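You operate a simulated robot arm through the tools that you are given. There is no shell and no other tool. Be economical: measure what you need, move in short steps, check, and stop when the job is done.

You run a simulated two-armed robot. Do the job below in one go: nothing can be reset, and whatever is moved stays where it is left.

Task
Swap the cap on the blue-tagged port for the blue hose.
Fine: swing its brass lever open first and lock it again; the cap goes in the white tray; leave the other ports. Set down upright: black cap.

It is judged by the outcome, as a careful person would: the job done as asked, and still so three seconds after it is handed in. It fails if anything else is knocked over, pushed out of place, dropped, spilled or broken. Lids that push on must go on centred and level and be pressed home; caps that screw on are set level and turned clockwise until they are tight.

Robot
Two 7-joint arms with three-finger grippers on one trunk that stands fixed in place. Base frame: the origin is at the foot of the trunk, x ahead of it, y to its left, z up; the work surface is at about z = 860. Units: mm, rad, N and s.
The left shoulder is at [70, 165, 1238], the right one opposite. With the tool pointing down near the work surface each hand reaches from about 360 to 860 mm from the base axis, measured 20 degrees to its own side. Payload 3.91 kg a hand.
The tool frame of a hand sits at the grasp point between the pads (the TCP): z along the fingers, y along the line on which they close. The tips reach 30 mm beyond it. The gripper opens to 116 mm. The gripper's body begins 73 mm behind the TCP.
Orientation is told as [roll, pitch, yaw] about the base's x, y, z axes, in that order, counted from this pose: with the fingers straight down and closing along the base's y, the tool's x points along the base's -x, its y along +y and its z along -z.

Tools
- The arms move only by the tool jog_arm. It takes "left_rows", "right_rows" or both (then of equal length, played together; a hand with none holds still); each is a list of rows, each a list of 3 entries, a list of its own where there are three numbers: the shift along the tool's x, y, z in mm, then the turn, a rotation vector about the tool's x, y, z in rad, then the finger opening in mm, from 0 to 116. In form: [[[x, y, z], [rx, ry, rz], hand], ...]. A call has 1 to 20 rows; each row shifts and turns the commanded pose from where the row before left it, along the tool's axes as they then stand. A row lasts 0.2 s, in which the tool goes at most 50 mm and 0.15 rad; a call with a longer step from one row to the next is refused whole, and so is a gripper value outside its range. Where a pose cannot be reached the arm comes as near as it can. A force on the tool above 60 N (or 10 N above the force at the start of the call, whichever is more), or a blocked arm, ends the call early, and 0.2 s more pass. Each finger travels about 153 mm/s and halts on what it meets, pressing with about 29 N; the grip force reading is that of the motor and also rises with nothing between the fingers. The clock runs only during rows and for 0.2 s after the last one: add rows that do not move to give the fingers time. The reply holds the time, the measured pose of the TCP, the force on the tool along the base axes, the opening and the grip force, in the units named above and with some noise, with the torque about the TCP (base axes, N m) and any sound that the robot's microphone picked up.
- Cameras (640 x 400 px; columns grow to the right, rows downward): "scene" is now at [124.6, -47.7, 1554.7]; the picture's right is [-0.54, -0.84, 0.00], its down [-0.50, 0.32, -0.81] and it looks along [0.68, -0.43, -0.59] (base axes); focal length 324 px, centre (320, 200). "left" rides on the left gripper at [75, 17, -88] in its tool frame; the picture's right is [-0.22, 0.97, 0.00], its down [-0.70, -0.16, -0.70] and it looks along [-0.68, -0.16, 0.71] (tool axes); focal length 247 px, centre (320, 200). "right" rides on the right gripper at [52, 56, -88] in its tool frame; the picture's right is [-0.73, 0.68, 0.00], its down [-0.49, -0.52, -0.70] and it looks along [-0.48, -0.51, 0.71] (tool axes); focal length 247 px, centre (320, 200). There is no depth. A picture from a camera that has moved, and an enlarged one, comes with that camera's place and axes in the base frame and with its lens.
- snapshot(camera): a new picture of that camera. The clock stands still meanwhile.
- lift_body(by): slides the trunk up (or, below 0, down) by that many mm; the arms and the scene camera ride with it, the base frame stays. It gives what a move gives, with no picture.
- aim_head(pan, tilt): turns the head with the scene camera to pan (to the left, within 1.501 rad either way) and tilt (down, from -0.506 to 1.204), counted from straight ahead of the robot. It gives what a move gives.
- inspect(camera, box): a new picture of the part [left, top, right, bottom] of that camera's present view, enlarged. The clock stands still meanwhile.
- hand_in(): hands the job in; it is judged then, once.

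Go step by step. Nothing tells you positions but the pictures and the camera data: compare them with the known pose of the tool, close in by small moves and look again before you grip or let go. The budget is 120 turns and 86 pictures, counting those below and the enlarged ones. Unless the task says otherwise, let go and move clear before handing in, and close with one line.

The tools are called after "Call:" as name(argument=value, ...) on one line, values as JSON. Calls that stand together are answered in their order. jog_arm: Moves the arms, as the interface text tells. Its arguments: {"type":"object","properties":{"left_rows":{"type":"array"},"right_rows":{"type":"array"}},"required":[]} The other tools are called the same way: lift_body (by) slides the trunk up or down; aim_head (pan, tilt) turns the head that bears the scene camera; snapshot (camera) takes a picture; inspect (camera, box) takes an enlarged picture of a part of a camera's view; hand_in () hands the job in.

At the start:

```text
time_s: 0.0
left_eef_pos: [601.6, -62.2, 1294.2]
left_orientation: [0.002, 0.001, 0.001]
left_ft_force: [-0.2, 0.0, 0.0]
left_torque: [-0.01, -0.02, 0.0]
left_grip_width: 115.9
left_grasp_force: 0.1
right_eef_pos: [384.8, -597.7, 1246.1]
right_orientation: [0.0, -0.001, 0.0]
right_ft_force: [-0.2, 0.1, -0.1]
right_torque: [-0.01, 0.02, -0.01]
right_grip_width: 115.8
right_grasp_force: 0.1
trunk travel left (down, up): [-775.0, 65.0]
head pan, tilt: [-0.567, 0.632]
```

scene: 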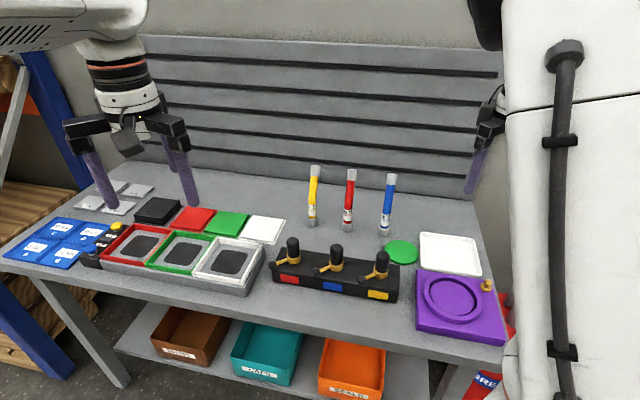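
right: 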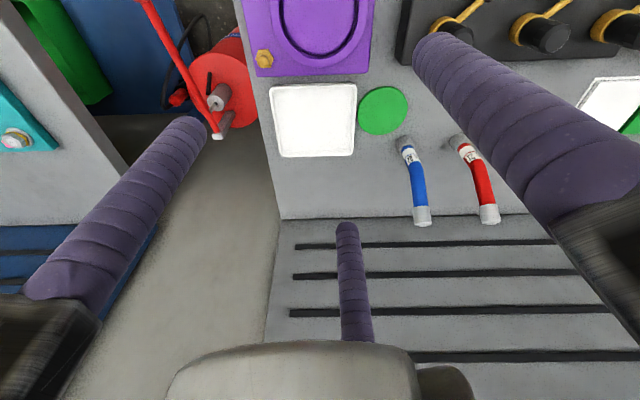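
left: 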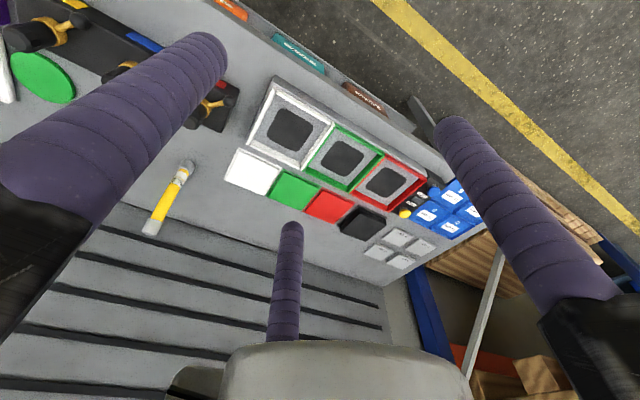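

The manifold with three tagged ports sits mid-bench, with the hoses standing behind it and a white tray to the right. I'll zoom in on the port block, the hoses and the tray.

Call:
inspect(camera="scene", box=[260, 220, 420, 320])

Call:
inspect(camera="scene", box=[290, 150, 510, 290])

```text
4.00 times, centred on (340, 270) of scene
camera zoom: at [124.6, -47.7, 1554.7], right [-0.54, -0.84, 0.0], down [-0.5, 0.32, -0.81], along [0.68, -0.43, -0.59], focal length 1297 px, centre (240, -80)
```

zoom: 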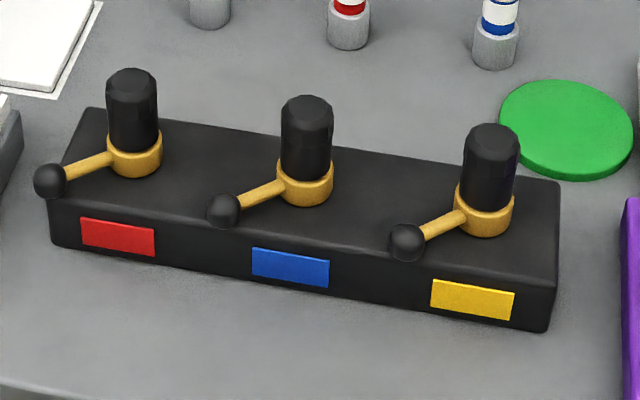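

```text
2.86 times, centred on (400, 220) of scene
camera zoom: at [124.6, -47.7, 1554.7], right [-0.54, -0.84, 0.0], down [-0.5, 0.32, -0.81], along [0.68, -0.43, -0.59], focal length 927 px, centre (91, 143)
```

zoom: 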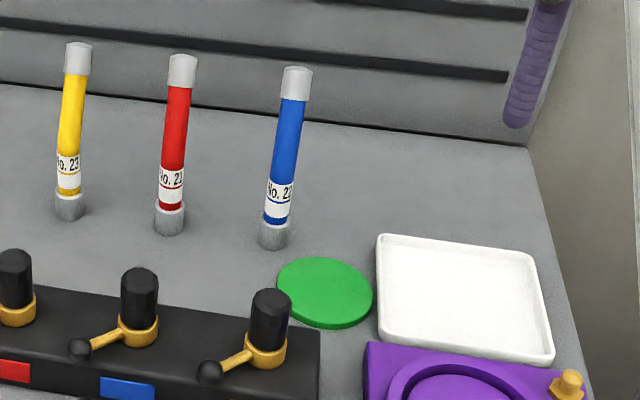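

The blue port is the middle one, at about (592, -395), with its lever knob at about (595, -335). The blue hose stands at about (663, -629). I'll bring the right hand camera closer to the manifold for a better look.

Call:
jog_arm(right_rows=[[[-14.4, 37.5, 20], [0, 0, 0], 116], [[-14.4, 37.5, 20], [0, 0, 0], 116], [[-14.4, 37.5, 20], [0, 0, 0], 116], [[-14.4, 37.5, 20], [0, 0, 0], 116], [[-14.4, 37.5, 20], [0, 0, 0], 116], [[-14.4, 37.5, 20], [0, 0, 0], 116], [[-14.4, 37.5, 20], [0, 0, 0], 116], [[-14.4, 37.5, 20], [0, 0, 0], 116], [[0, 0, 30], [0, 0, 0], 116]])

Call:
snapshot(camera="right")

Call:
snapshot(camera="scene")

```text
time_s: 2.0
left_eef_pos: [602.6, -63.8, 1294.7]
left_orientation: [0.002, 0.001, 0.003]
left_ft_force: [-0.5, -0.6, 0.1]
left_torque: [0.02, 0.03, -0.04]
left_grip_width: 116.1
left_grasp_force: 0.0
right_eef_pos: [501.2, -298.4, 1052.5]
right_orientation: [-0.001, 0.001, 0.0]
right_ft_force: [-0.5, 0.3, -0.3]
right_torque: [0.01, -0.02, 0.03]
right_grip_width: 115.9
right_grasp_force: 0.1
trunk travel left (down, up): [-775.0, 65.0]
head pan, tilt: [-0.567, 0.632]
```

```text
80 pictures are left
camera right: at [449.3, -242.1, 1140.6], right [0.73, 0.68, 0.0], down [0.49, -0.52, 0.7], along [0.48, -0.51, -0.71], focal length 247 px, centre (320, 200)
```

right: 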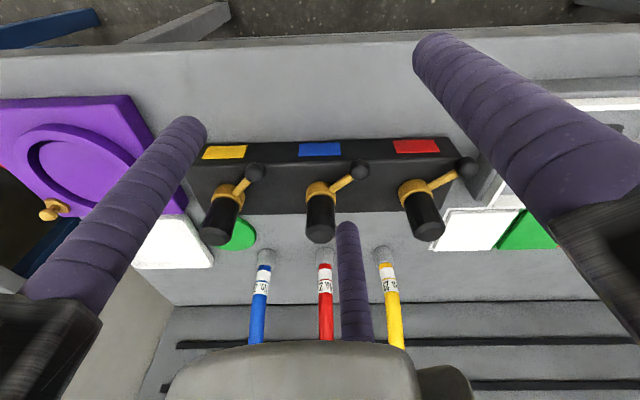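

```text
79 pictures are left
camera scene: at [125.7, -49.5, 1554.6], right [-0.54, -0.84, 0.0], down [-0.5, 0.32, -0.81], along [0.68, -0.43, -0.59], focal length 324 px, centre (320, 200)
```

scene: 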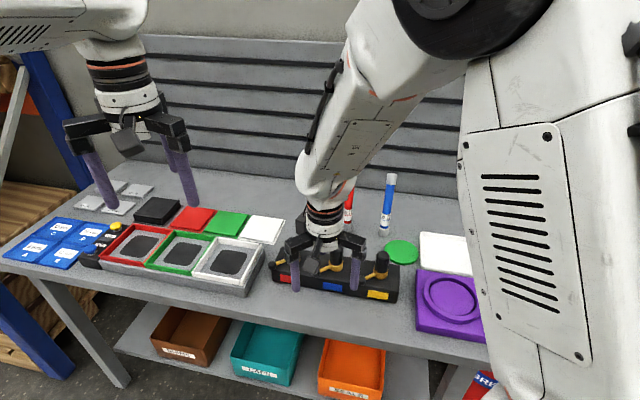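

Call:
inspect(camera="right", box=[240, 130, 400, 250])

```text
3.33 times, centred on (320, 190) of right
camera zoom: at [449.3, -242.1, 1140.6], right [0.73, 0.68, 0.0], down [0.49, -0.52, 0.7], along [0.48, -0.51, -0.71], focal length 823 px, centre (320, 233)
```

zoom: 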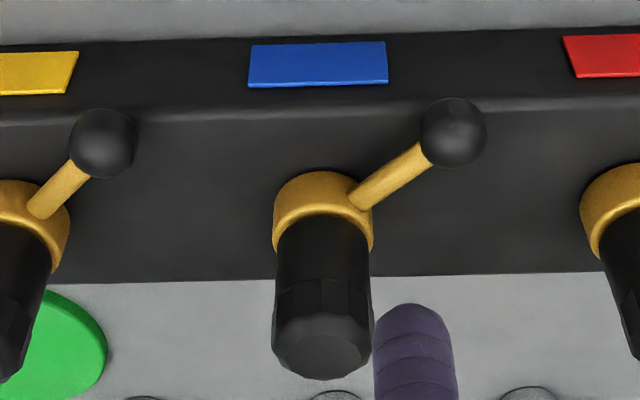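

Triangulating gives the blue port axis at about (600, -401), its cap top at z≈975 and its knob at about (598, -336, 920). I'll close the right fingers to use as a poker, stand it beside the knob on the -x side, and check before going down.

Call:
jog_arm(right_rows=[[[-35, -19, 0], [0, 0, 0], 60], [[-36, -19, 0], [0, 0, 0], 20], [[0, 0, 30], [0, 0, 0], 0], [[0, 0, 30], [0, 0, 0], 0], [[0, 0, 0], [0, 0, 0], 0]])

Call:
snapshot(camera="right")

Call:
inspect(camera="scene", box=[260, 200, 420, 300])

```text
time_s: 3.2
left_eef_pos: [602.7, -63.8, 1292.8]
left_orientation: [0.0, 0.0, -0.001]
left_ft_force: [-0.6, -0.3, -0.5]
left_torque: [0.05, -0.02, 0.01]
left_grip_width: 116.0
left_grasp_force: 0.1
right_eef_pos: [572.5, -333.4, 994.3]
right_orientation: [-0.002, -0.002, 0.0]
right_ft_force: [0.0, -0.3, -0.9]
right_torque: [0.02, 0.01, 0.0]
right_grip_width: 9.1
right_grasp_force: 28.5
trunk travel left (down, up): [-775.0, 65.0]
head pan, tilt: [-0.567, 0.632]
```

```text
77 pictures are left
camera right: at [520.4, -277.4, 1082.0], right [0.73, 0.68, 0.0], down [0.49, -0.52, 0.7], along [0.48, -0.51, -0.71], focal length 247 px, centre (320, 200)
```

right: 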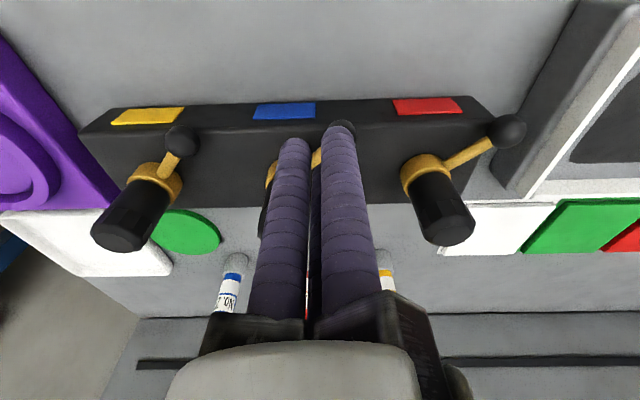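

```text
4.00 times, centred on (340, 250) of scene
camera zoom: at [124.6, -47.9, 1554.7], right [-0.54, -0.84, 0.0], down [-0.5, 0.32, -0.81], along [0.68, -0.43, -0.59], focal length 1297 px, centre (240, 0)
```

zoom: 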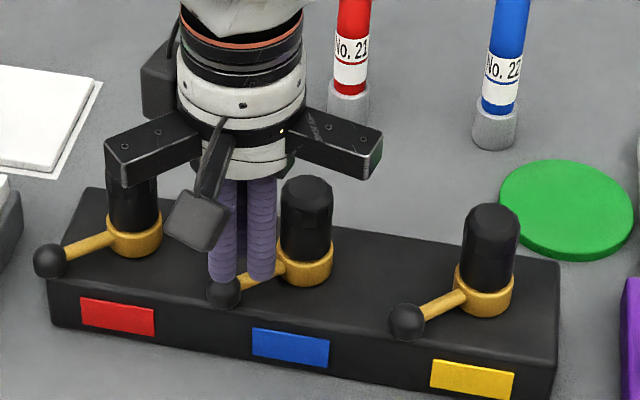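

The fingers are just -x of the knob and clear of it. I'll go down beside it, then nudge gently toward +x and watch the force.

Call:
jog_arm(right_rows=[[[0, 0, 20], [0, 0, 0], 0], [[0, 0, 20], [0, 0, 0], 0], [[0, 0, 10], [0, 0, 0], 0], [[0, 0, 0], [0, 0, 0], 0]])

Call:
inspect(camera="right", box=[240, 80, 400, 180])

Call:
inspect(camera="scene", box=[260, 200, 420, 300])

```text
time_s: 3.8
left_eef_pos: [598.1, -61.6, 1293.9]
left_orientation: [0.0, -0.003, 0.0]
left_ft_force: [-0.4, 0.0, -0.1]
left_torque: [0.0, 0.09, 0.0]
left_grip_width: 115.9
left_grasp_force: 0.1
right_eef_pos: [573.1, -332.8, 966.5]
right_orientation: [-0.002, -0.012, 0.001]
right_ft_force: [-16.0, 2.7, 27.8]
right_torque: [-0.12, 0.08, -0.14]
right_grip_width: 9.3
right_grasp_force: 28.6
trunk travel left (down, up): [-775.0, 65.0]
head pan, tilt: [-0.567, 0.632]
stopped in row 3 (right hand): the force on the tool passed its limit at 63 N (the readings are from after the stop); the commanded pose is now the measured one
```

```text
4.00 times, centred on (320, 130) of right
camera zoom: at [518.6, -276.7, 1052.9], right [0.73, 0.68, 0.01], down [0.48, -0.52, 0.71], along [0.49, -0.51, -0.71], focal length 988 px, centre (320, 480)
```

zoom: 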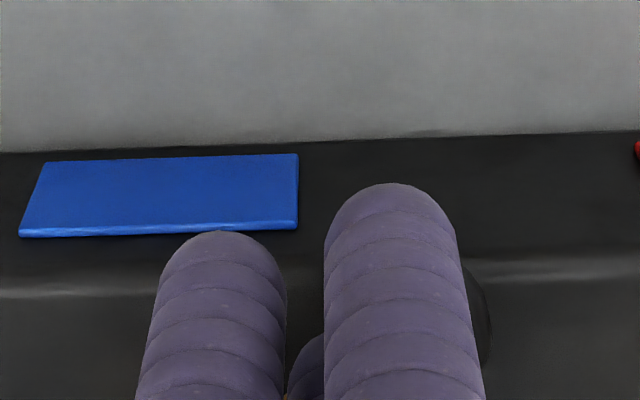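

```text
4.00 times, centred on (340, 250) of scene
camera zoom: at [120.6, -46.1, 1555.1], right [-0.54, -0.84, 0.0], down [-0.5, 0.32, -0.81], along [0.68, -0.43, -0.59], focal length 1297 px, centre (240, 0)
```

zoom: 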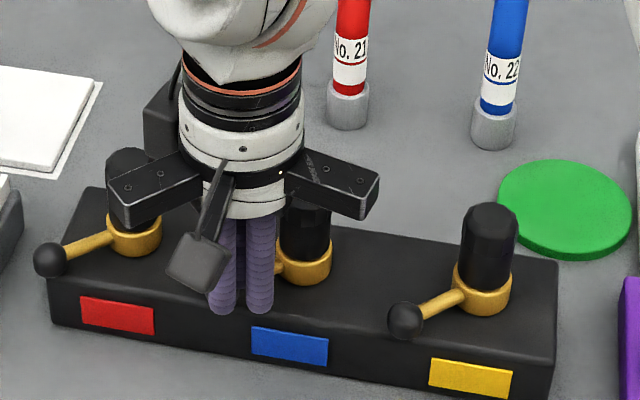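

The tip touched the knob's upper side on the way down; the contact works out to about (587, -342, 936). I'll rise, shift 12 mm toward -x, and go down again.

Call:
jog_arm(right_rows=[[[0, 0, -15], [0, 0, 0], 0], [[12, 0, 0], [0, 0, 0], 0], [[0, 0, 10], [0, 0, 0], 0], [[0, 0, 10], [0, 0, 0], 0], [[0, 0, 10], [0, 0, 0], 0], [[0, 0, 6], [0, 0, 0], 0], [[0, 0, 0], [0, 0, 0], 0]])

Call:
inspect(camera="scene", box=[260, 200, 420, 300])

```text
time_s: 5.4
left_eef_pos: [602.1, -62.9, 1293.1]
left_orientation: [0.0, 0.001, 0.001]
left_ft_force: [0.1, 0.4, 0.3]
left_torque: [0.04, -0.01, 0.0]
left_grip_width: 116.2
left_grasp_force: 0.1
right_eef_pos: [564.2, -334.9, 943.4]
right_orientation: [-0.002, -0.008, 0.001]
right_ft_force: [0.0, -0.4, 0.5]
right_torque: [0.0, 0.01, -0.01]
right_grip_width: 9.3
right_grasp_force: 29.1
trunk travel left (down, up): [-775.0, 65.0]
head pan, tilt: [-0.567, 0.632]
```

```text
4.00 times, centred on (340, 250) of scene
camera zoom: at [124.4, -47.5, 1554.8], right [-0.54, -0.84, 0.0], down [-0.5, 0.32, -0.81], along [0.68, -0.43, -0.59], focal length 1297 px, centre (240, 0)
```

zoom: 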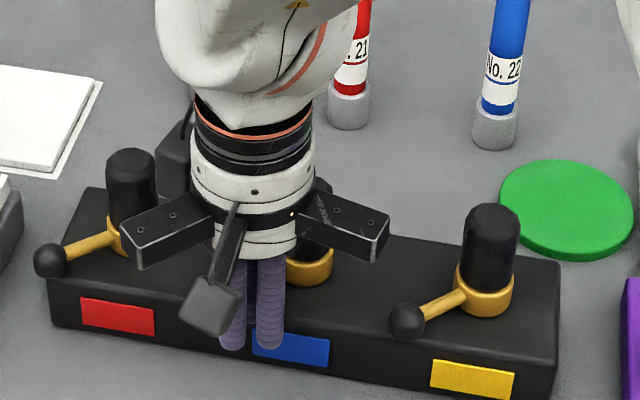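

The tips are now beside the knob with no contact. Next is a gentle push toward +x.

Call:
jog_arm(right_rows=[[[-4, 0, 0], [0, 0, 0], 0], [[-4, 0, 0], [0, 0, 0], 0], [[-3, 0, 0], [0, 0, 0], 0], [[-3, 0, 0], [0, 0, 0], 0], [[-3, 0, 0], [0, 0, 0], 0], [[-2, 0, 0], [0, 0, 0], 0], [[-2, 0, 0], [0, 0, 0], 0]])

Call:
inspect(camera="right", box=[240, 60, 400, 160])

```text
time_s: 6.8
left_eef_pos: [599.9, -60.5, 1295.9]
left_orientation: [-0.001, -0.001, 0.005]
left_ft_force: [0.1, 0.7, -0.8]
left_torque: [-0.02, 0.06, 0.01]
left_grip_width: 116.0
left_grasp_force: 0.3
right_eef_pos: [567.6, -336.3, 939.0]
right_orientation: [-0.006, 0.021, 0.009]
right_ft_force: [-36.1, -21.1, 21.1]
right_torque: [0.17, 0.46, -0.26]
right_grip_width: 8.9
right_grasp_force: 28.3
trunk travel left (down, up): [-775.0, 65.0]
head pan, tilt: [-0.567, 0.632]
stopped in row 7 (right hand): the force on the tool passed its limit at 61 N (the readings are from after the stop); the commanded pose is now the measured one
```

```text
4.00 times, centred on (320, 110) of right
camera zoom: at [517.2, -281.0, 1028.1], right [0.73, 0.69, -0.02], down [0.51, -0.51, 0.69], along [0.47, -0.51, -0.72], focal length 988 px, centre (320, 560)
```

zoom: 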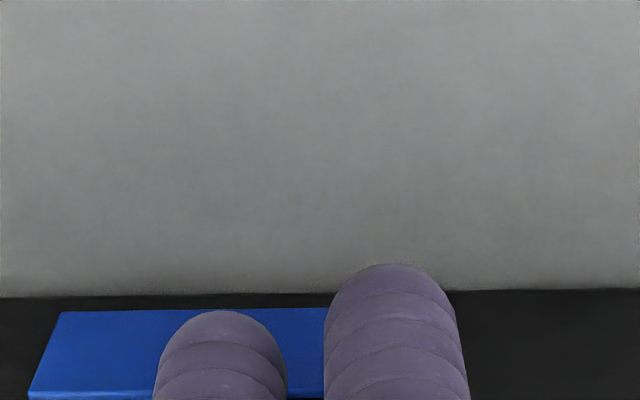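

Call:
snapshot(camera="right")

Call:
inspect(camera="scene", box=[280, 220, 400, 300])

```text
71 pictures are left
camera right: at [517.2, -281.0, 1028.1], right [0.73, 0.69, -0.02], down [0.51, -0.51, 0.69], along [0.47, -0.51, -0.72], focal length 247 px, centre (320, 200)
```

right: 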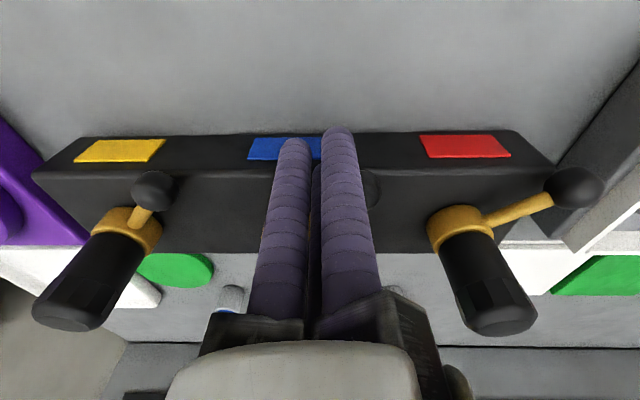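

```text
5.00 times, centred on (340, 260) of scene
camera zoom: at [119.8, -48.4, 1555.6], right [-0.54, -0.84, 0.0], down [-0.5, 0.32, -0.81], along [0.68, -0.43, -0.59], focal length 1622 px, centre (220, -100)
```

zoom: 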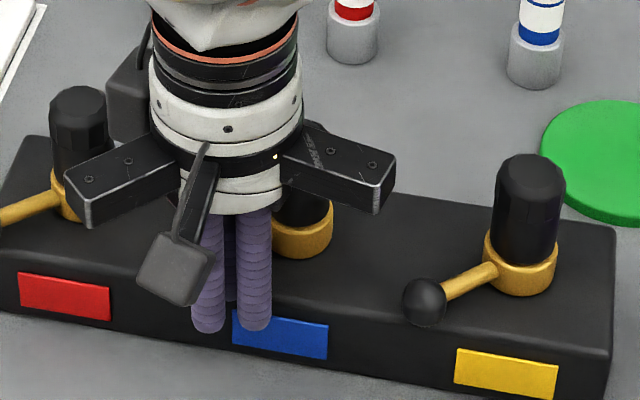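

The knob hasn't moved. The blockage came too early, at x≈568, so the tips were probably rubbing the manifold body's front edge. I'll back off, rise 11 mm and try again.

Call:
jog_arm(right_rows=[[[8, 0, -6], [0, 0, 0], 0], [[0, 0, -6], [0, 0, 0], 0], [[0, 0, 0], [0, -0.02, 0], 0], [[0, 0, 0], [0, 0, 0], 0]])

```text
time_s: 7.8
left_eef_pos: [601.2, -62.4, 1294.5]
left_orientation: [0.0, 0.0, 0.002]
left_ft_force: [1.0, -0.7, -0.5]
left_torque: [0.02, 0.0, -0.01]
left_grip_width: 115.8
left_grasp_force: 0.0
right_eef_pos: [566.5, -336.0, 951.6]
right_orientation: [-0.001, -0.011, 0.008]
right_ft_force: [-16.2, -11.3, -1.7]
right_torque: [0.01, 0.55, -0.23]
right_grip_width: 9.2
right_grasp_force: 28.5
trunk travel left (down, up): [-775.0, 65.0]
head pan, tilt: [-0.567, 0.632]
```

Call:
snapshot(camera="right")

Call:
snapshot(camera="left")

```text
69 pictures are left
camera right: at [512.8, -279.8, 1039.0], right [0.73, 0.69, 0.01], down [0.48, -0.52, 0.71], along [0.49, -0.51, -0.71], focal length 247 px, centre (320, 200)
```

right: 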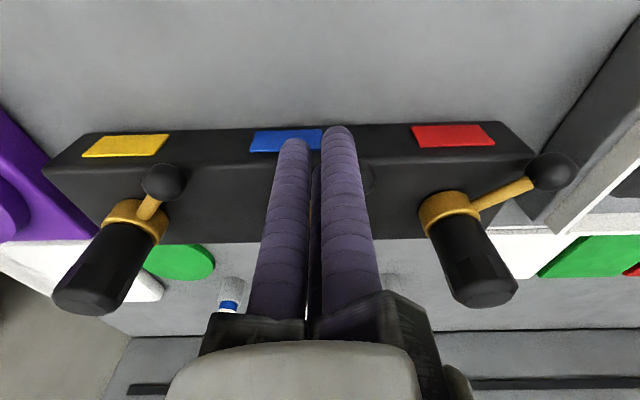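

```text
68 pictures are left
camera left: at [526.3, -45.2, 1382.4], right [0.22, 0.98, 0.0], down [0.7, -0.16, 0.7], along [0.68, -0.15, -0.71], focal length 247 px, centre (320, 200)
```

left: 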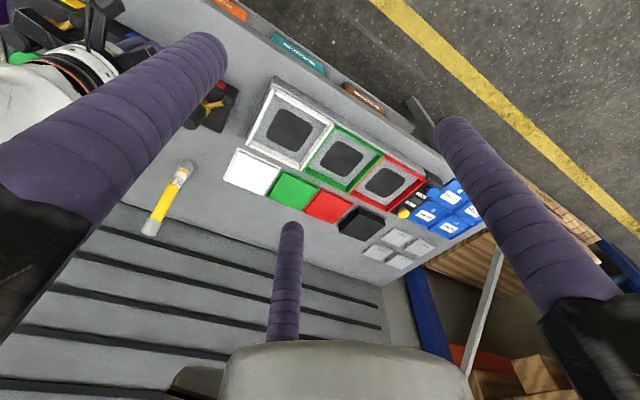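

There is still a small side force, though the pictures show a gap. I'll back off to zero the reading and approach again in small steps.

Call:
jog_arm(right_rows=[[[10, 0, 0], [0, 0, 0], 0], [[0, 0, 0], [0, 0, 0], 0], [[0, 0, 0], [0, 0, 0], 0]])

Call:
inspect(camera="right", box=[220, 110, 460, 260])

```text
time_s: 8.7
left_eef_pos: [601.8, -61.7, 1292.7]
left_orientation: [0.001, 0.002, 0.001]
left_ft_force: [-0.3, 0.5, 0.4]
left_torque: [-0.01, 0.01, -0.01]
left_grip_width: 115.9
left_grasp_force: 0.2
right_eef_pos: [559.4, -335.5, 949.9]
right_orientation: [0.0, -0.011, 0.008]
right_ft_force: [-0.4, 0.1, -0.3]
right_torque: [0.01, 0.04, 0.01]
right_grip_width: 9.2
right_grasp_force: 28.9
trunk travel left (down, up): [-775.0, 65.0]
head pan, tilt: [-0.567, 0.632]
```

```text
2.67 times, centred on (340, 185) of right
camera zoom: at [505.5, -279.1, 1037.9], right [0.73, 0.69, 0.01], down [0.48, -0.52, 0.71], along [0.49, -0.51, -0.71], focal length 659 px, centre (267, 240)
```

zoom: 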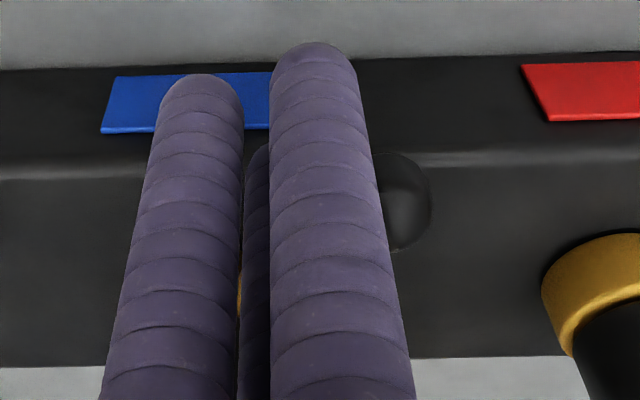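

The pictures show the gripper actually has three jaws, at tool +y and at ±x/-y, so the hidden third finger was touching the knob. In this orientation the jaws can cage the knob with the lever rod passing between two of them. I'll rise, centre over the knob and open to 50.

Call:
jog_arm(right_rows=[[[0, 0, -30], [0, 0, 0], 9], [[0, 0, -20], [0, 0, 0], 50], [[-20, 0, 0], [0, 0, -0.008], 50], [[-20, 0, 0], [0, 0, 0], 50], [[0, 0, 0], [0, -0.01, 0], 50], [[0, 0, 0], [0, 0, 0], 50]])

Call:
snapshot(camera="right")

Call:
inspect(camera="scene", box=[260, 200, 420, 300])

```text
time_s: 10.1
left_eef_pos: [604.2, -61.2, 1292.5]
left_orientation: [-0.001, 0.003, 0.002]
left_ft_force: [-0.5, -0.2, -0.4]
left_torque: [0.02, 0.05, -0.02]
left_grip_width: 115.9
left_grasp_force: 0.0
right_eef_pos: [596.8, -333.8, 1003.5]
right_orientation: [-0.002, -0.019, 0.011]
right_ft_force: [0.4, -0.5, 0.4]
right_torque: [0.02, 0.01, -0.03]
right_grip_width: 50.1
right_grasp_force: 0.1
trunk travel left (down, up): [-775.0, 65.0]
head pan, tilt: [-0.567, 0.632]
```

```text
66 pictures are left
camera right: at [542.9, -277.9, 1089.3], right [0.72, 0.69, 0.01], down [0.48, -0.51, 0.71], along [0.5, -0.51, -0.7], focal length 247 px, centre (320, 200)
```

right: 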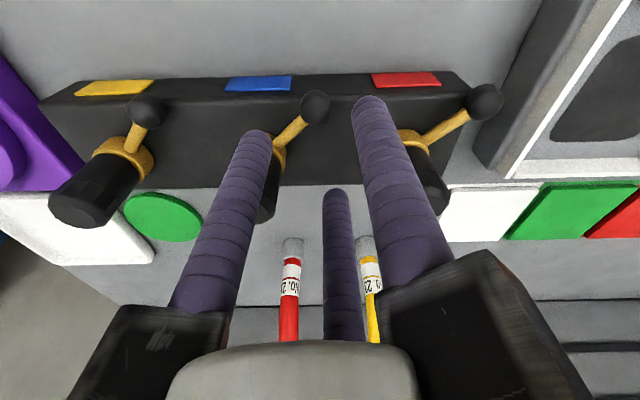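

```text
4.00 times, centred on (340, 250) of scene
camera zoom: at [125.1, -47.6, 1554.7], right [-0.54, -0.84, 0.0], down [-0.5, 0.32, -0.81], along [0.68, -0.43, -0.59], focal length 1297 px, centre (240, 0)
```

zoom: 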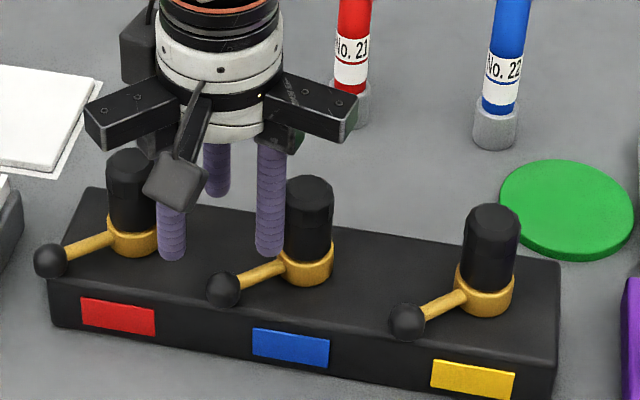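

The knob sits between the three jaws, at about (596, -335). I'll level the tool and go down around it, still open.

Call:
jog_arm(right_rows=[[[0, 0, 15], [0, 0.018, 0.01], 50], [[0, 0, 15], [0, 0, 0], 50], [[0, 0, 15], [0, 0, 0], 50], [[0, 0, 10], [0, 0, 0], 50], [[0, 0, 0], [0, 0, 0], 50]])

Call:
snapshot(camera="right")

```text
time_s: 11.2
left_eef_pos: [602.7, -61.7, 1293.4]
left_orientation: [-0.001, 0.002, 0.001]
left_ft_force: [-0.1, 0.8, 0.0]
left_torque: [-0.01, 0.03, 0.02]
left_grip_width: 116.0
left_grasp_force: 0.0
right_eef_pos: [598.3, -333.0, 947.7]
right_orientation: [-0.002, -0.002, 0.004]
right_ft_force: [0.2, -0.1, 0.4]
right_torque: [0.02, 0.01, -0.01]
right_grip_width: 50.5
right_grasp_force: 0.1
trunk travel left (down, up): [-775.0, 65.0]
head pan, tilt: [-0.567, 0.632]
```

```text
64 pictures are left
camera right: at [545.3, -277.0, 1035.1], right [0.73, 0.68, 0.0], down [0.49, -0.52, 0.7], along [0.48, -0.51, -0.71], focal length 247 px, centre (320, 200)
```

right: 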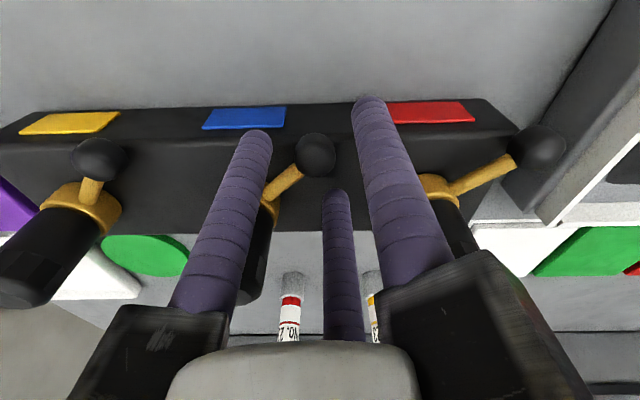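

The knob is centred in the cage. I'll close to 30 as a loose cage and test toward -x (counter-clockwise) with small steps.

Call:
jog_arm(right_rows=[[[0, 0, 0], [0, 0, 0], 30], [[0, 0, 0], [0, 0, 0], 30], [[4, 0, 0], [0, 0, 0], 30], [[4, 0, 0], [0, 0, 0], 30], [[4, 0, 0], [0, 0, 0], 30], [[0, 0, 0], [0, 0, 0], 30]])

Call:
snapshot(camera="right")

```text
time_s: 12.7
left_eef_pos: [602.7, -61.3, 1293.0]
left_orientation: [0.0, 0.002, 0.001]
left_ft_force: [-0.7, 0.1, -0.7]
left_torque: [0.01, -0.03, -0.01]
left_grip_width: 116.0
left_grasp_force: 0.2
right_eef_pos: [585.1, -334.7, 948.0]
right_orientation: [-0.001, -0.001, 0.004]
right_ft_force: [-1.0, 0.0, 0.0]
right_torque: [0.03, 0.03, 0.03]
right_grip_width: 29.9
right_grasp_force: 0.1
trunk travel left (down, up): [-775.0, 65.0]
head pan, tilt: [-0.567, 0.632]
```

```text
63 pictures are left
camera right: at [533.0, -277.6, 1034.2], right [0.73, 0.68, 0.0], down [0.49, -0.52, 0.7], along [0.48, -0.51, -0.71], focal length 247 px, centre (320, 200)
```

right: 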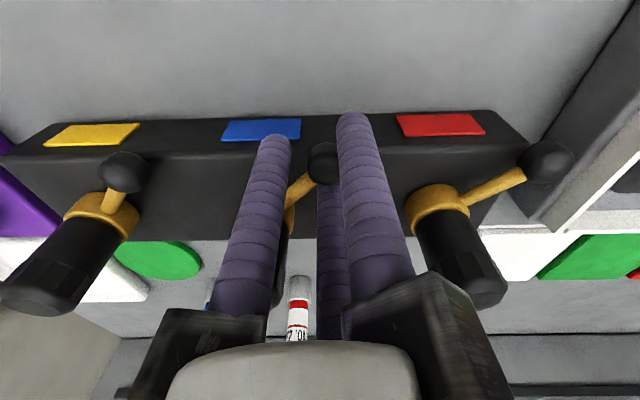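

No notable force. I'll continue along the arc.

Call:
jog_arm(right_rows=[[[4, 0, 0], [0, 0, 0], 30], [[4, 0, 0], [0, 0, 0], 30], [[4, -1, 0], [0, 0, 0], 30], [[4, -1, 0], [0, 0, 0], 30], [[0, 0, 0], [0, 0, 0], 30]])

Call:
snapshot(camera="right")

```text
time_s: 13.8
left_eef_pos: [602.8, -60.3, 1292.8]
left_orientation: [0.0, 0.003, 0.002]
left_ft_force: [0.3, 0.4, 0.8]
left_torque: [-0.01, 0.01, 0.03]
left_grip_width: 116.0
left_grasp_force: 0.0
right_eef_pos: [570.9, -335.9, 945.1]
right_orientation: [-0.003, 0.0, 0.006]
right_ft_force: [-0.3, -0.2, 0.1]
right_torque: [-0.01, 0.04, -0.01]
right_grip_width: 29.9
right_grasp_force: 0.1
trunk travel left (down, up): [-775.0, 65.0]
head pan, tilt: [-0.567, 0.632]
```

```text
62 pictures are left
camera right: at [517.1, -279.8, 1033.2], right [0.73, 0.68, 0.0], down [0.49, -0.52, 0.7], along [0.48, -0.51, -0.71], focal length 247 px, centre (320, 200)
```

right: 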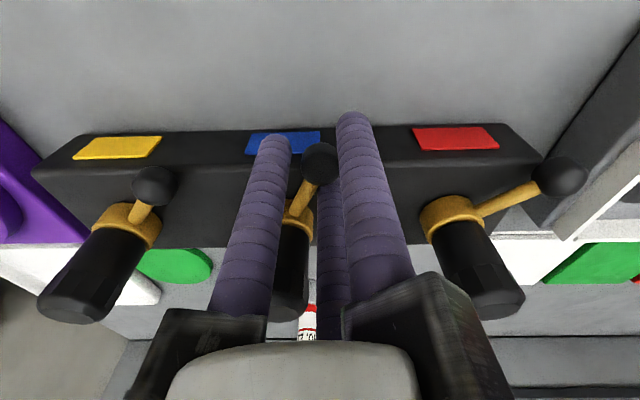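

It opens counter-clockwise with almost no resistance. I'll follow the arc about 30° more with the hand turning along, stopping short of the yellow lever's knob.

Call:
jog_arm(right_rows=[[[0, 0, 0], [0, 0, -0.14], 30], [[0, 0, 0], [0, 0, -0.14], 30], [[0, 0, 0], [0, 0, -0.12], 30], [[5.7, -1, 0], [0, 0, -0.087], 30], [[5.7, -1, 0], [0, 0, -0.087], 30], [[5.7, -1, 0], [0, 0, -0.087], 30], [[5.7, -0.5, 0], [0, 0, -0.087], 30], [[5.7, -0.5, 0], [0, 0, -0.087], 30], [[0, 0, 0], [0, 0, 0], 30]])

Call:
snapshot(camera="right")

Call:
inspect(camera="scene", box=[260, 200, 420, 300])

```text
time_s: 15.8
left_eef_pos: [603.9, -60.2, 1294.0]
left_orientation: [0.0, 0.001, 0.004]
left_ft_force: [0.7, 0.3, 0.6]
left_torque: [0.0, -0.02, 0.02]
left_grip_width: 115.8
left_grasp_force: 0.1
right_eef_pos: [548.8, -355.1, 946.5]
right_orientation: [-0.003, 0.001, 0.841]
right_ft_force: [-0.3, -0.6, 0.3]
right_torque: [0.01, 0.01, 0.0]
right_grip_width: 29.9
right_grasp_force: 0.2
trunk travel left (down, up): [-775.0, 65.0]
head pan, tilt: [-0.567, 0.632]
```

```text
61 pictures are left
camera right: at [471.6, -355.7, 1034.3], right [-0.02, 1.0, 0.0], down [0.71, 0.02, 0.7], along [0.7, 0.01, -0.71], focal length 247 px, centre (320, 200)
```

right: 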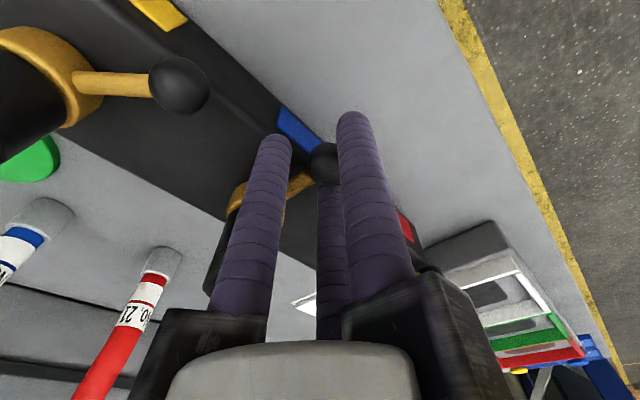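

```text
4.00 times, centred on (340, 250) of scene
camera zoom: at [124.9, -47.5, 1554.7], right [-0.54, -0.84, 0.0], down [-0.5, 0.32, -0.81], along [0.68, -0.43, -0.59], focal length 1297 px, centre (240, 0)
```

zoom: 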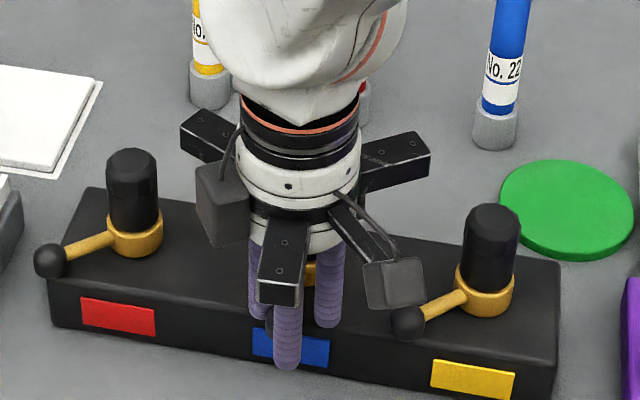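

The lever now points roughly straight to the bench front, still free. I'll go about 15° further.

Call:
jog_arm(right_rows=[[[5.7, -0.5, 0], [0, 0, -0.087], 30], [[5.7, -0.5, 0], [0, 0, -0.087], 30], [[5.0, -0.5, 0], [0, 0, -0.087], 30], [[0, 0, 0], [0, 0, 0], 30]])

Call:
snapshot(camera="right")

```text
time_s: 16.9
left_eef_pos: [603.3, -60.4, 1293.0]
left_orientation: [-0.001, 0.002, 0.002]
left_ft_force: [1.0, -0.3, 0.1]
left_torque: [-0.02, 0.01, -0.01]
left_grip_width: 116.2
left_grasp_force: 0.1
right_eef_pos: [539.5, -368.2, 945.4]
right_orientation: [-0.002, 0.004, 1.102]
right_ft_force: [-0.4, -0.2, -0.5]
right_torque: [0.0, 0.0, 0.02]
right_grip_width: 30.0
right_grasp_force: 0.1
trunk travel left (down, up): [-775.0, 65.0]
head pan, tilt: [-0.567, 0.632]
```

```text
59 pictures are left
camera right: at [465.7, -389.1, 1033.9], right [-0.28, 0.96, 0.0], down [0.69, 0.2, 0.7], along [0.67, 0.19, -0.71], focal length 247 px, centre (320, 200)
```

right: 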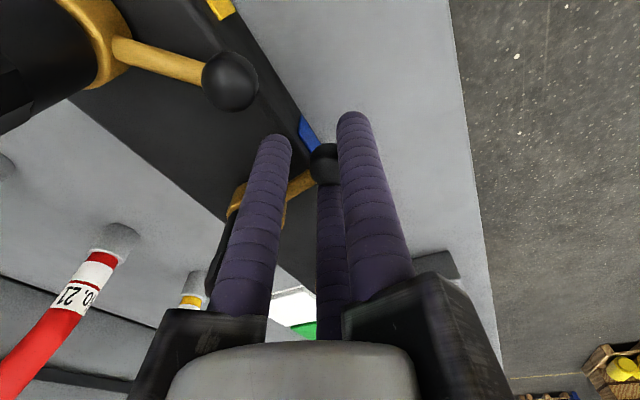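

Call:
jog_arm(right_rows=[[[4.0, -0.5, 0], [0, 0, -0.06], 30], [[4.0, -0.5, 0], [0, 0, -0.06], 30], [[4.0, -0.5, 0], [0, 0, -0.06], 30], [[0, 0, 0], [0, 0, 0], 30]])

Call:
snapshot(camera="right")

Call:
inspect(camera="scene", box=[260, 200, 420, 300])

```text
time_s: 17.9
left_eef_pos: [603.3, -60.9, 1293.4]
left_orientation: [0.0, 0.001, 0.002]
left_ft_force: [-0.3, -0.6, 0.3]
left_torque: [-0.04, 0.01, 0.0]
left_grip_width: 115.9
left_grasp_force: 0.1
right_eef_pos: [535.7, -379.8, 946.0]
right_orientation: [-0.002, 0.003, 1.28]
right_ft_force: [0.2, -0.8, 0.2]
right_torque: [-0.04, 0.01, -0.01]
right_grip_width: 30.1
right_grasp_force: 0.0
trunk travel left (down, up): [-775.0, 65.0]
head pan, tilt: [-0.567, 0.632]
```

```text
58 pictures are left
camera right: at [467.2, -413.7, 1034.0], right [-0.44, 0.9, 0.0], down [0.64, 0.32, 0.7], along [0.63, 0.31, -0.71], focal length 247 px, centre (320, 200)
```

right: 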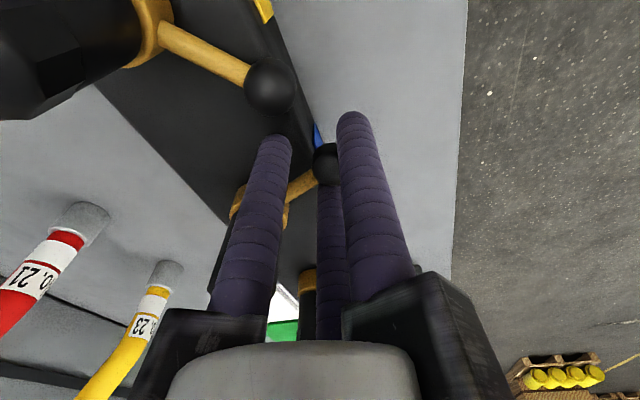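

```text
4.00 times, centred on (340, 250) of scene
camera zoom: at [124.7, -47.6, 1554.7], right [-0.54, -0.84, 0.0], down [-0.5, 0.32, -0.81], along [0.68, -0.43, -0.59], focal length 1297 px, centre (240, 0)
```

zoom: 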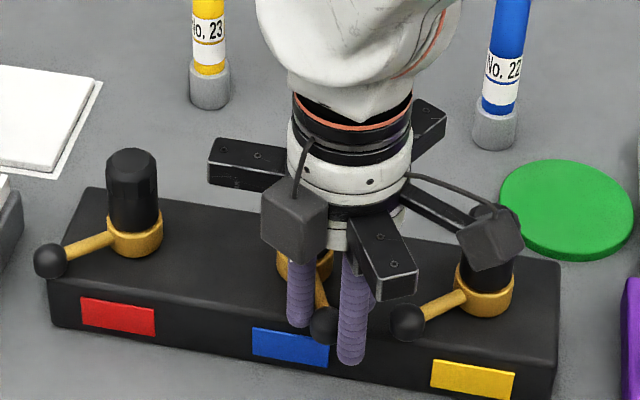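

The lever has moved about 65° and is still free, but the cage is getting close to the yellow knob. I'll lift out, close the fingers, and set them down behind the knob to push the rest of the way.

Call:
jog_arm(right_rows=[[[0, 0, -25], [0, 0, 0], 34], [[0, 0, -25], [0, 0, 0], 34], [[-20, -4, 0], [0, 0, 0], 9], [[-20, -4, 0], [0, 0, 0], 9], [[0, 0, 0], [0, 0, 0], 9], [[0, 0, 20], [0, 0, 0], 9], [[0, 0, 20], [0, 0, 0], 9], [[0, 0, 8], [0, 0, 0], 9], [[0, 0, 0], [0, 0, 0], 9]])

Call:
snapshot(camera="right")

```text
time_s: 19.9
left_eef_pos: [602.6, -61.4, 1292.4]
left_orientation: [0.0, 0.001, 0.002]
left_ft_force: [0.0, 0.3, 0.2]
left_torque: [-0.01, -0.02, 0.01]
left_grip_width: 115.9
left_grasp_force: 0.0
right_eef_pos: [554.8, -344.2, 945.9]
right_orientation: [-0.002, 0.002, 1.279]
right_ft_force: [1.0, 0.7, 0.1]
right_torque: [0.01, 0.02, -0.03]
right_grip_width: 9.8
right_grasp_force: 0.6
trunk travel left (down, up): [-775.0, 65.0]
head pan, tilt: [-0.567, 0.632]
```

```text
56 pictures are left
camera right: at [485.9, -377.5, 1034.8], right [-0.44, 0.9, 0.0], down [0.64, 0.32, 0.7], along [0.63, 0.31, -0.71], focal length 247 px, centre (320, 200)
```

right: 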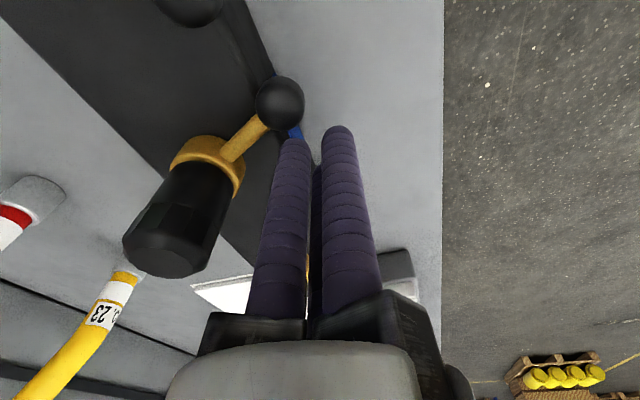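

The poker is behind the knob. I'll push along the arc gently, about 20° more.

Call:
jog_arm(right_rows=[[[4, 0, 0], [0, 0, 0], 9], [[4, 0, 0], [0, 0, -0.05], 9], [[4, 0, 0], [0, 0, -0.06], 9], [[4, 0, 0], [0, 0, -0.06], 9], [[3, 0, 0], [0, 0, -0.06], 9], [[3, 0, 0], [0, 0, -0.06], 9], [[0, 0, 0], [0, 0, 0], 9]])

Call:
snapshot(camera="right")

```text
time_s: 21.4
left_eef_pos: [602.8, -60.9, 1292.8]
left_orientation: [0.0, 0.0, 0.001]
left_ft_force: [0.3, 0.4, -0.7]
left_torque: [0.02, 0.03, 0.0]
left_grip_width: 116.0
left_grasp_force: 0.1
right_eef_pos: [550.7, -366.4, 948.9]
right_orientation: [-0.002, 0.004, 1.571]
right_ft_force: [0.5, 0.9, 0.3]
right_torque: [0.02, -0.01, 0.0]
right_grip_width: 9.8
right_grasp_force: 0.8
trunk travel left (down, up): [-775.0, 65.0]
head pan, tilt: [-0.567, 0.632]
```

```text
55 pictures are left
camera right: at [494.2, -417.3, 1035.9], right [-0.68, 0.73, 0.0], down [0.52, 0.49, 0.7], along [0.51, 0.47, -0.71], focal length 247 px, centre (320, 200)
```

right: 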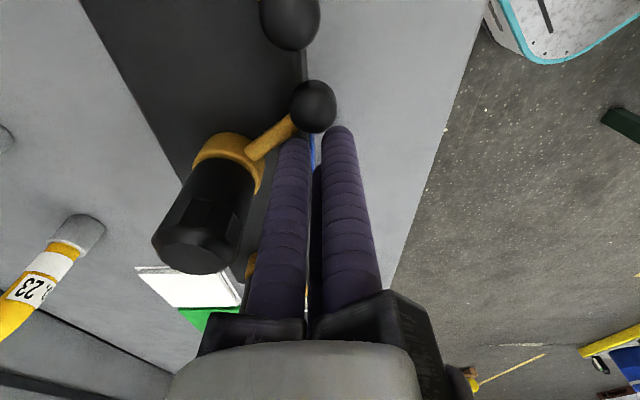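

Call:
jog_arm(right_rows=[[[3, -1, 0], [0, 0, 0], 9], [[3, -1, 0], [0, 0, 0], 9], [[2, -1, 0], [0, 0, 0], 9], [[0, 0, 0], [0, 0, 0], 9]])

Call:
snapshot(camera="right")

Call:
inspect(camera="scene", box=[260, 200, 420, 300])

```text
time_s: 22.4
left_eef_pos: [602.7, -60.0, 1292.9]
left_orientation: [0.0, 0.002, 0.003]
left_ft_force: [1.2, -0.4, -0.6]
left_torque: [-0.05, 0.07, -0.01]
left_grip_width: 115.9
left_grasp_force: 0.1
right_eef_pos: [553.2, -371.5, 948.2]
right_orientation: [-0.002, 0.004, 1.571]
right_ft_force: [-1.3, 2.6, 1.2]
right_torque: [0.06, 0.05, 0.01]
right_grip_width: 9.7
right_grasp_force: 0.4
trunk travel left (down, up): [-775.0, 65.0]
head pan, tilt: [-0.567, 0.632]
```

```text
54 pictures are left
camera right: at [497.0, -424.4, 1035.4], right [-0.68, 0.73, 0.0], down [0.52, 0.49, 0.7], along [0.51, 0.47, -0.71], focal length 247 px, centre (320, 200)
```

right: 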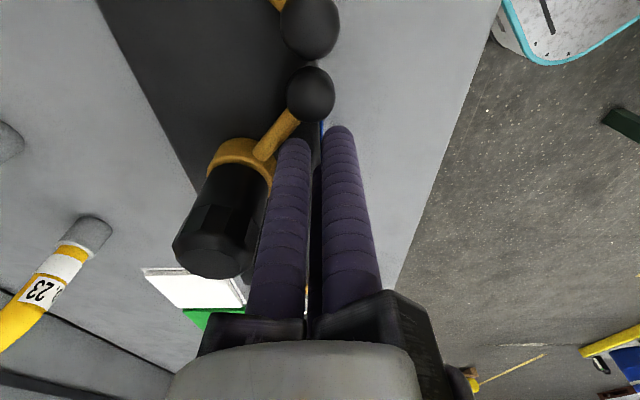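

```text
4.00 times, centred on (340, 250) of scene
camera zoom: at [124.3, -47.0, 1554.8], right [-0.54, -0.84, 0.0], down [-0.5, 0.32, -0.81], along [0.68, -0.43, -0.59], focal length 1297 px, centre (240, 0)
```

zoom: 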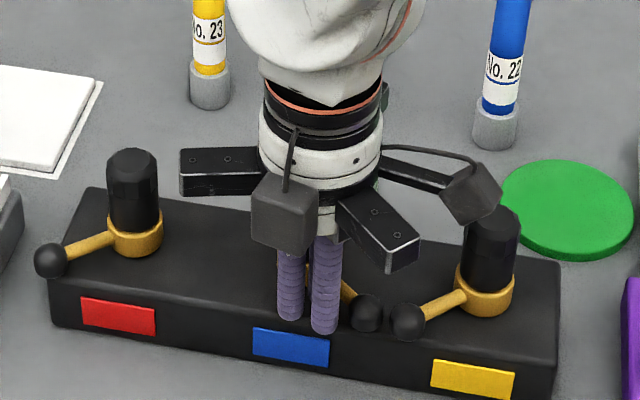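

The lever is open about 87°, with its knob just clear of the yellow one. I'll back off, rise, turn the hand back and centre over the blue cap.

Call:
jog_arm(right_rows=[[[-6, 0, 0], [0, 0, 0], 9], [[0, 0, -30], [0, 0, 0], 9], [[0, 0, -40], [0, 0, 0], 9], [[0, 0, -40], [0, 0, 0], 30], [[17.5, -23, 0], [0, 0, 0.14], 60], [[17.5, -24, 0], [0, 0, 0], 60], [[0, 0, 0], [0, 0, 0.14], 60], [[0, 0, 0], [0, 0, 0.14], 60], [[0, 0, 0], [0, 0, 0.14], 60], [[0, 0, 0], [0, 0, 0.14], 60], [[0, 0, 0], [0, 0, 0.14], 60], [[0, 0, 0], [0, 0, 0.14], 60], [[0, 0, 0], [0, 0, 0], 60]])

Call:
snapshot(camera="right")

Call:
inspect(camera="scene", box=[260, 180, 420, 300])

```text
time_s: 25.2
left_eef_pos: [602.1, -61.6, 1293.2]
left_orientation: [0.001, 0.001, 0.001]
left_ft_force: [-0.4, -0.5, 0.2]
left_torque: [0.0, 0.0, 0.01]
left_grip_width: 115.9
left_grasp_force: 0.1
right_eef_pos: [597.1, -405.5, 1056.9]
right_orientation: [-0.003, 0.002, 0.589]
right_ft_force: [0.2, -0.9, -0.8]
right_torque: [0.0, -0.01, 0.02]
right_grip_width: 59.9
right_grasp_force: 0.0
trunk travel left (down, up): [-775.0, 65.0]
head pan, tilt: [-0.567, 0.632]
```

```text
52 pictures are left
camera right: at [522.8, -387.2, 1145.5], right [0.23, 0.97, 0.0], down [0.69, -0.16, 0.7], along [0.68, -0.16, -0.71], focal length 247 px, centre (320, 200)
```

right: 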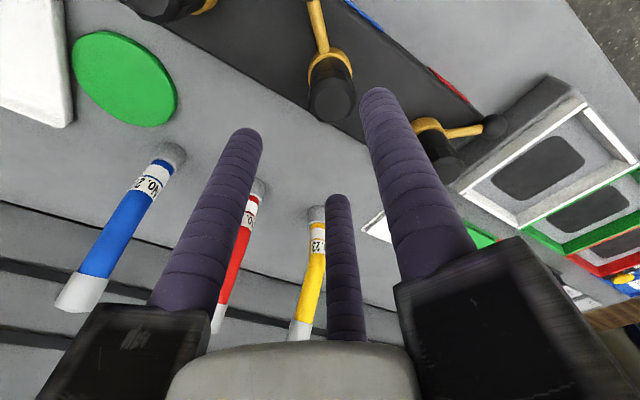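

```text
3.33 times, centred on (340, 240) of scene
camera zoom: at [124.3, -47.6, 1554.8], right [-0.54, -0.84, 0.0], down [-0.5, 0.32, -0.81], along [0.68, -0.43, -0.59], focal length 1081 px, centre (253, 67)
```

zoom: 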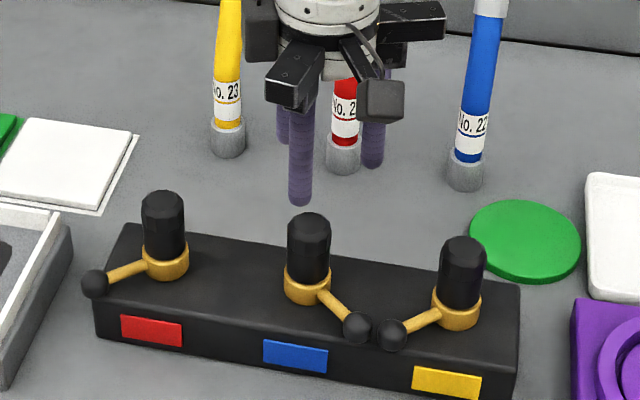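

The blue lever is clearly open. The cap top reads at about (597, -398, 975). I'll centre over it and go down to just above it to check.

Call:
jog_arm(right_rows=[[[-4.2, 6.2, 20], [0, 0, 0], 60], [[0, 0, 20], [0, 0, 0], 60], [[0, 0, 0], [0, 0, 0], 60]])

Call:
snapshot(camera="right")

Call:
inspect(camera="scene", box=[280, 200, 400, 300])

```text
time_s: 26.1
left_eef_pos: [602.0, -61.0, 1293.0]
left_orientation: [-0.001, -0.001, 0.003]
left_ft_force: [0.0, 0.2, -0.1]
left_torque: [0.0, -0.01, 0.02]
left_grip_width: 116.2
left_grasp_force: 0.2
right_eef_pos: [598.4, -396.9, 1018.9]
right_orientation: [-0.003, 0.0, 0.59]
right_ft_force: [-0.5, -0.8, -0.9]
right_torque: [-0.01, -0.01, 0.02]
right_grip_width: 60.1
right_grasp_force: 0.2
trunk travel left (down, up): [-775.0, 65.0]
head pan, tilt: [-0.567, 0.632]
```

```text
50 pictures are left
camera right: at [522.6, -379.5, 1105.8], right [0.23, 0.97, 0.0], down [0.69, -0.16, 0.7], along [0.68, -0.16, -0.71], focal length 247 px, centre (320, 200)
```

right: 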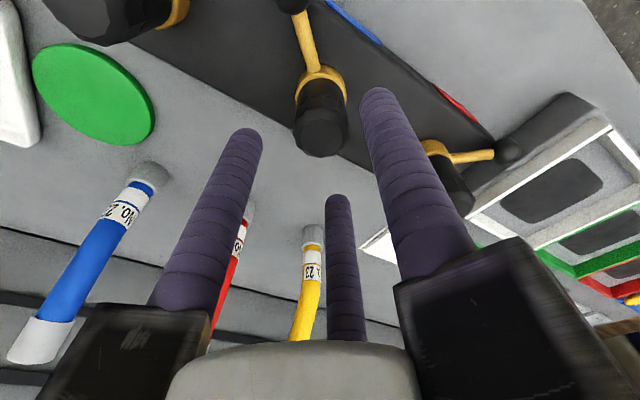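

```text
4.00 times, centred on (340, 250) of scene
camera zoom: at [124.1, -47.6, 1554.8], right [-0.54, -0.84, 0.0], down [-0.5, 0.32, -0.81], along [0.68, -0.43, -0.59], focal length 1297 px, centre (240, 0)
```

zoom: 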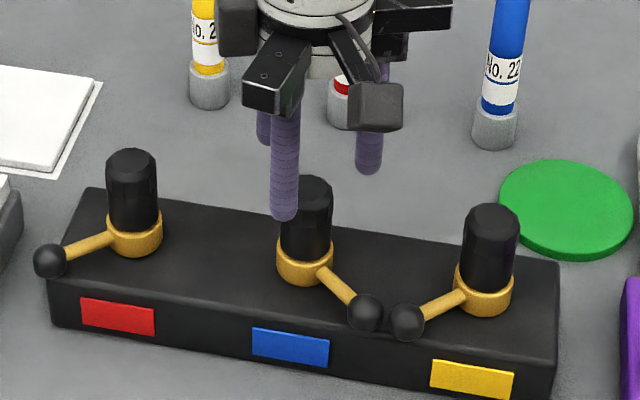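

Centred. I'll go down around the cap.

Call:
jog_arm(right_rows=[[[0, 0, 20], [0, 0, 0], 60], [[0, 0, 20], [0, 0, 0], 60], [[0, 0, 18], [0, 0, 0], 60], [[0, 0, 0], [0, 0, 0], 60]])

Call:
inspect(camera="right", box=[200, 60, 460, 260])

Call:
inspect(camera="scene", box=[280, 200, 400, 300])

```text
time_s: 27.1
left_eef_pos: [602.4, -60.5, 1293.6]
left_orientation: [0.0, 0.001, 0.003]
left_ft_force: [-0.6, 0.3, 0.4]
left_torque: [-0.03, 0.03, 0.02]
left_grip_width: 115.8
left_grasp_force: 0.0
right_eef_pos: [597.4, -395.5, 958.9]
right_orientation: [-0.004, 0.0, 0.589]
right_ft_force: [0.0, -0.2, 0.3]
right_torque: [0.02, -0.03, 0.0]
right_grip_width: 60.0
right_grasp_force: 0.0
trunk travel left (down, up): [-775.0, 65.0]
head pan, tilt: [-0.567, 0.632]
```

```text
2.00 times, centred on (330, 160) of right
camera zoom: at [522.5, -378.2, 1047.1], right [0.23, 0.97, 0.0], down [0.69, -0.16, 0.7], along [0.68, -0.16, -0.71], focal length 494 px, centre (300, 280)
```

zoom: 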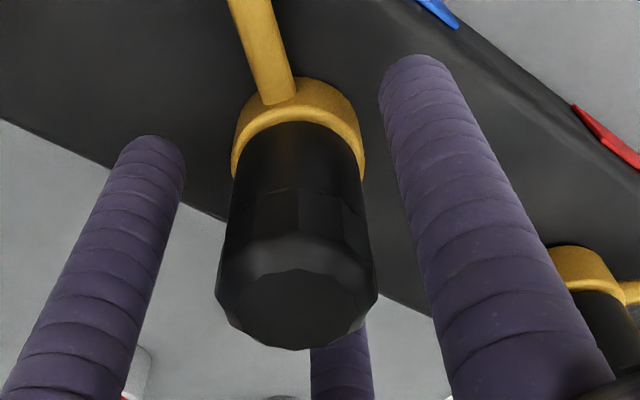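

```text
4.00 times, centred on (340, 250) of scene
camera zoom: at [124.6, -47.8, 1554.7], right [-0.54, -0.84, 0.0], down [-0.5, 0.32, -0.81], along [0.68, -0.43, -0.59], focal length 1297 px, centre (240, 0)
```

zoom: 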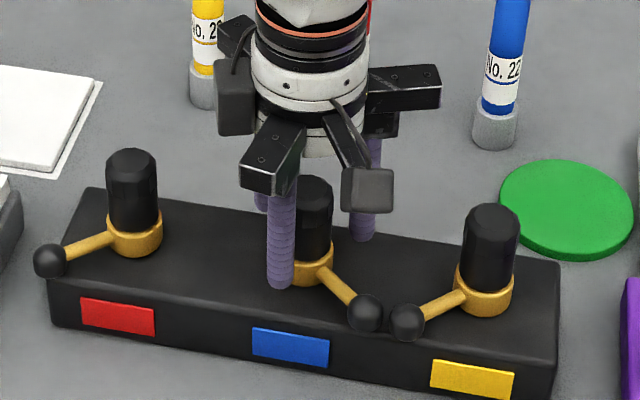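

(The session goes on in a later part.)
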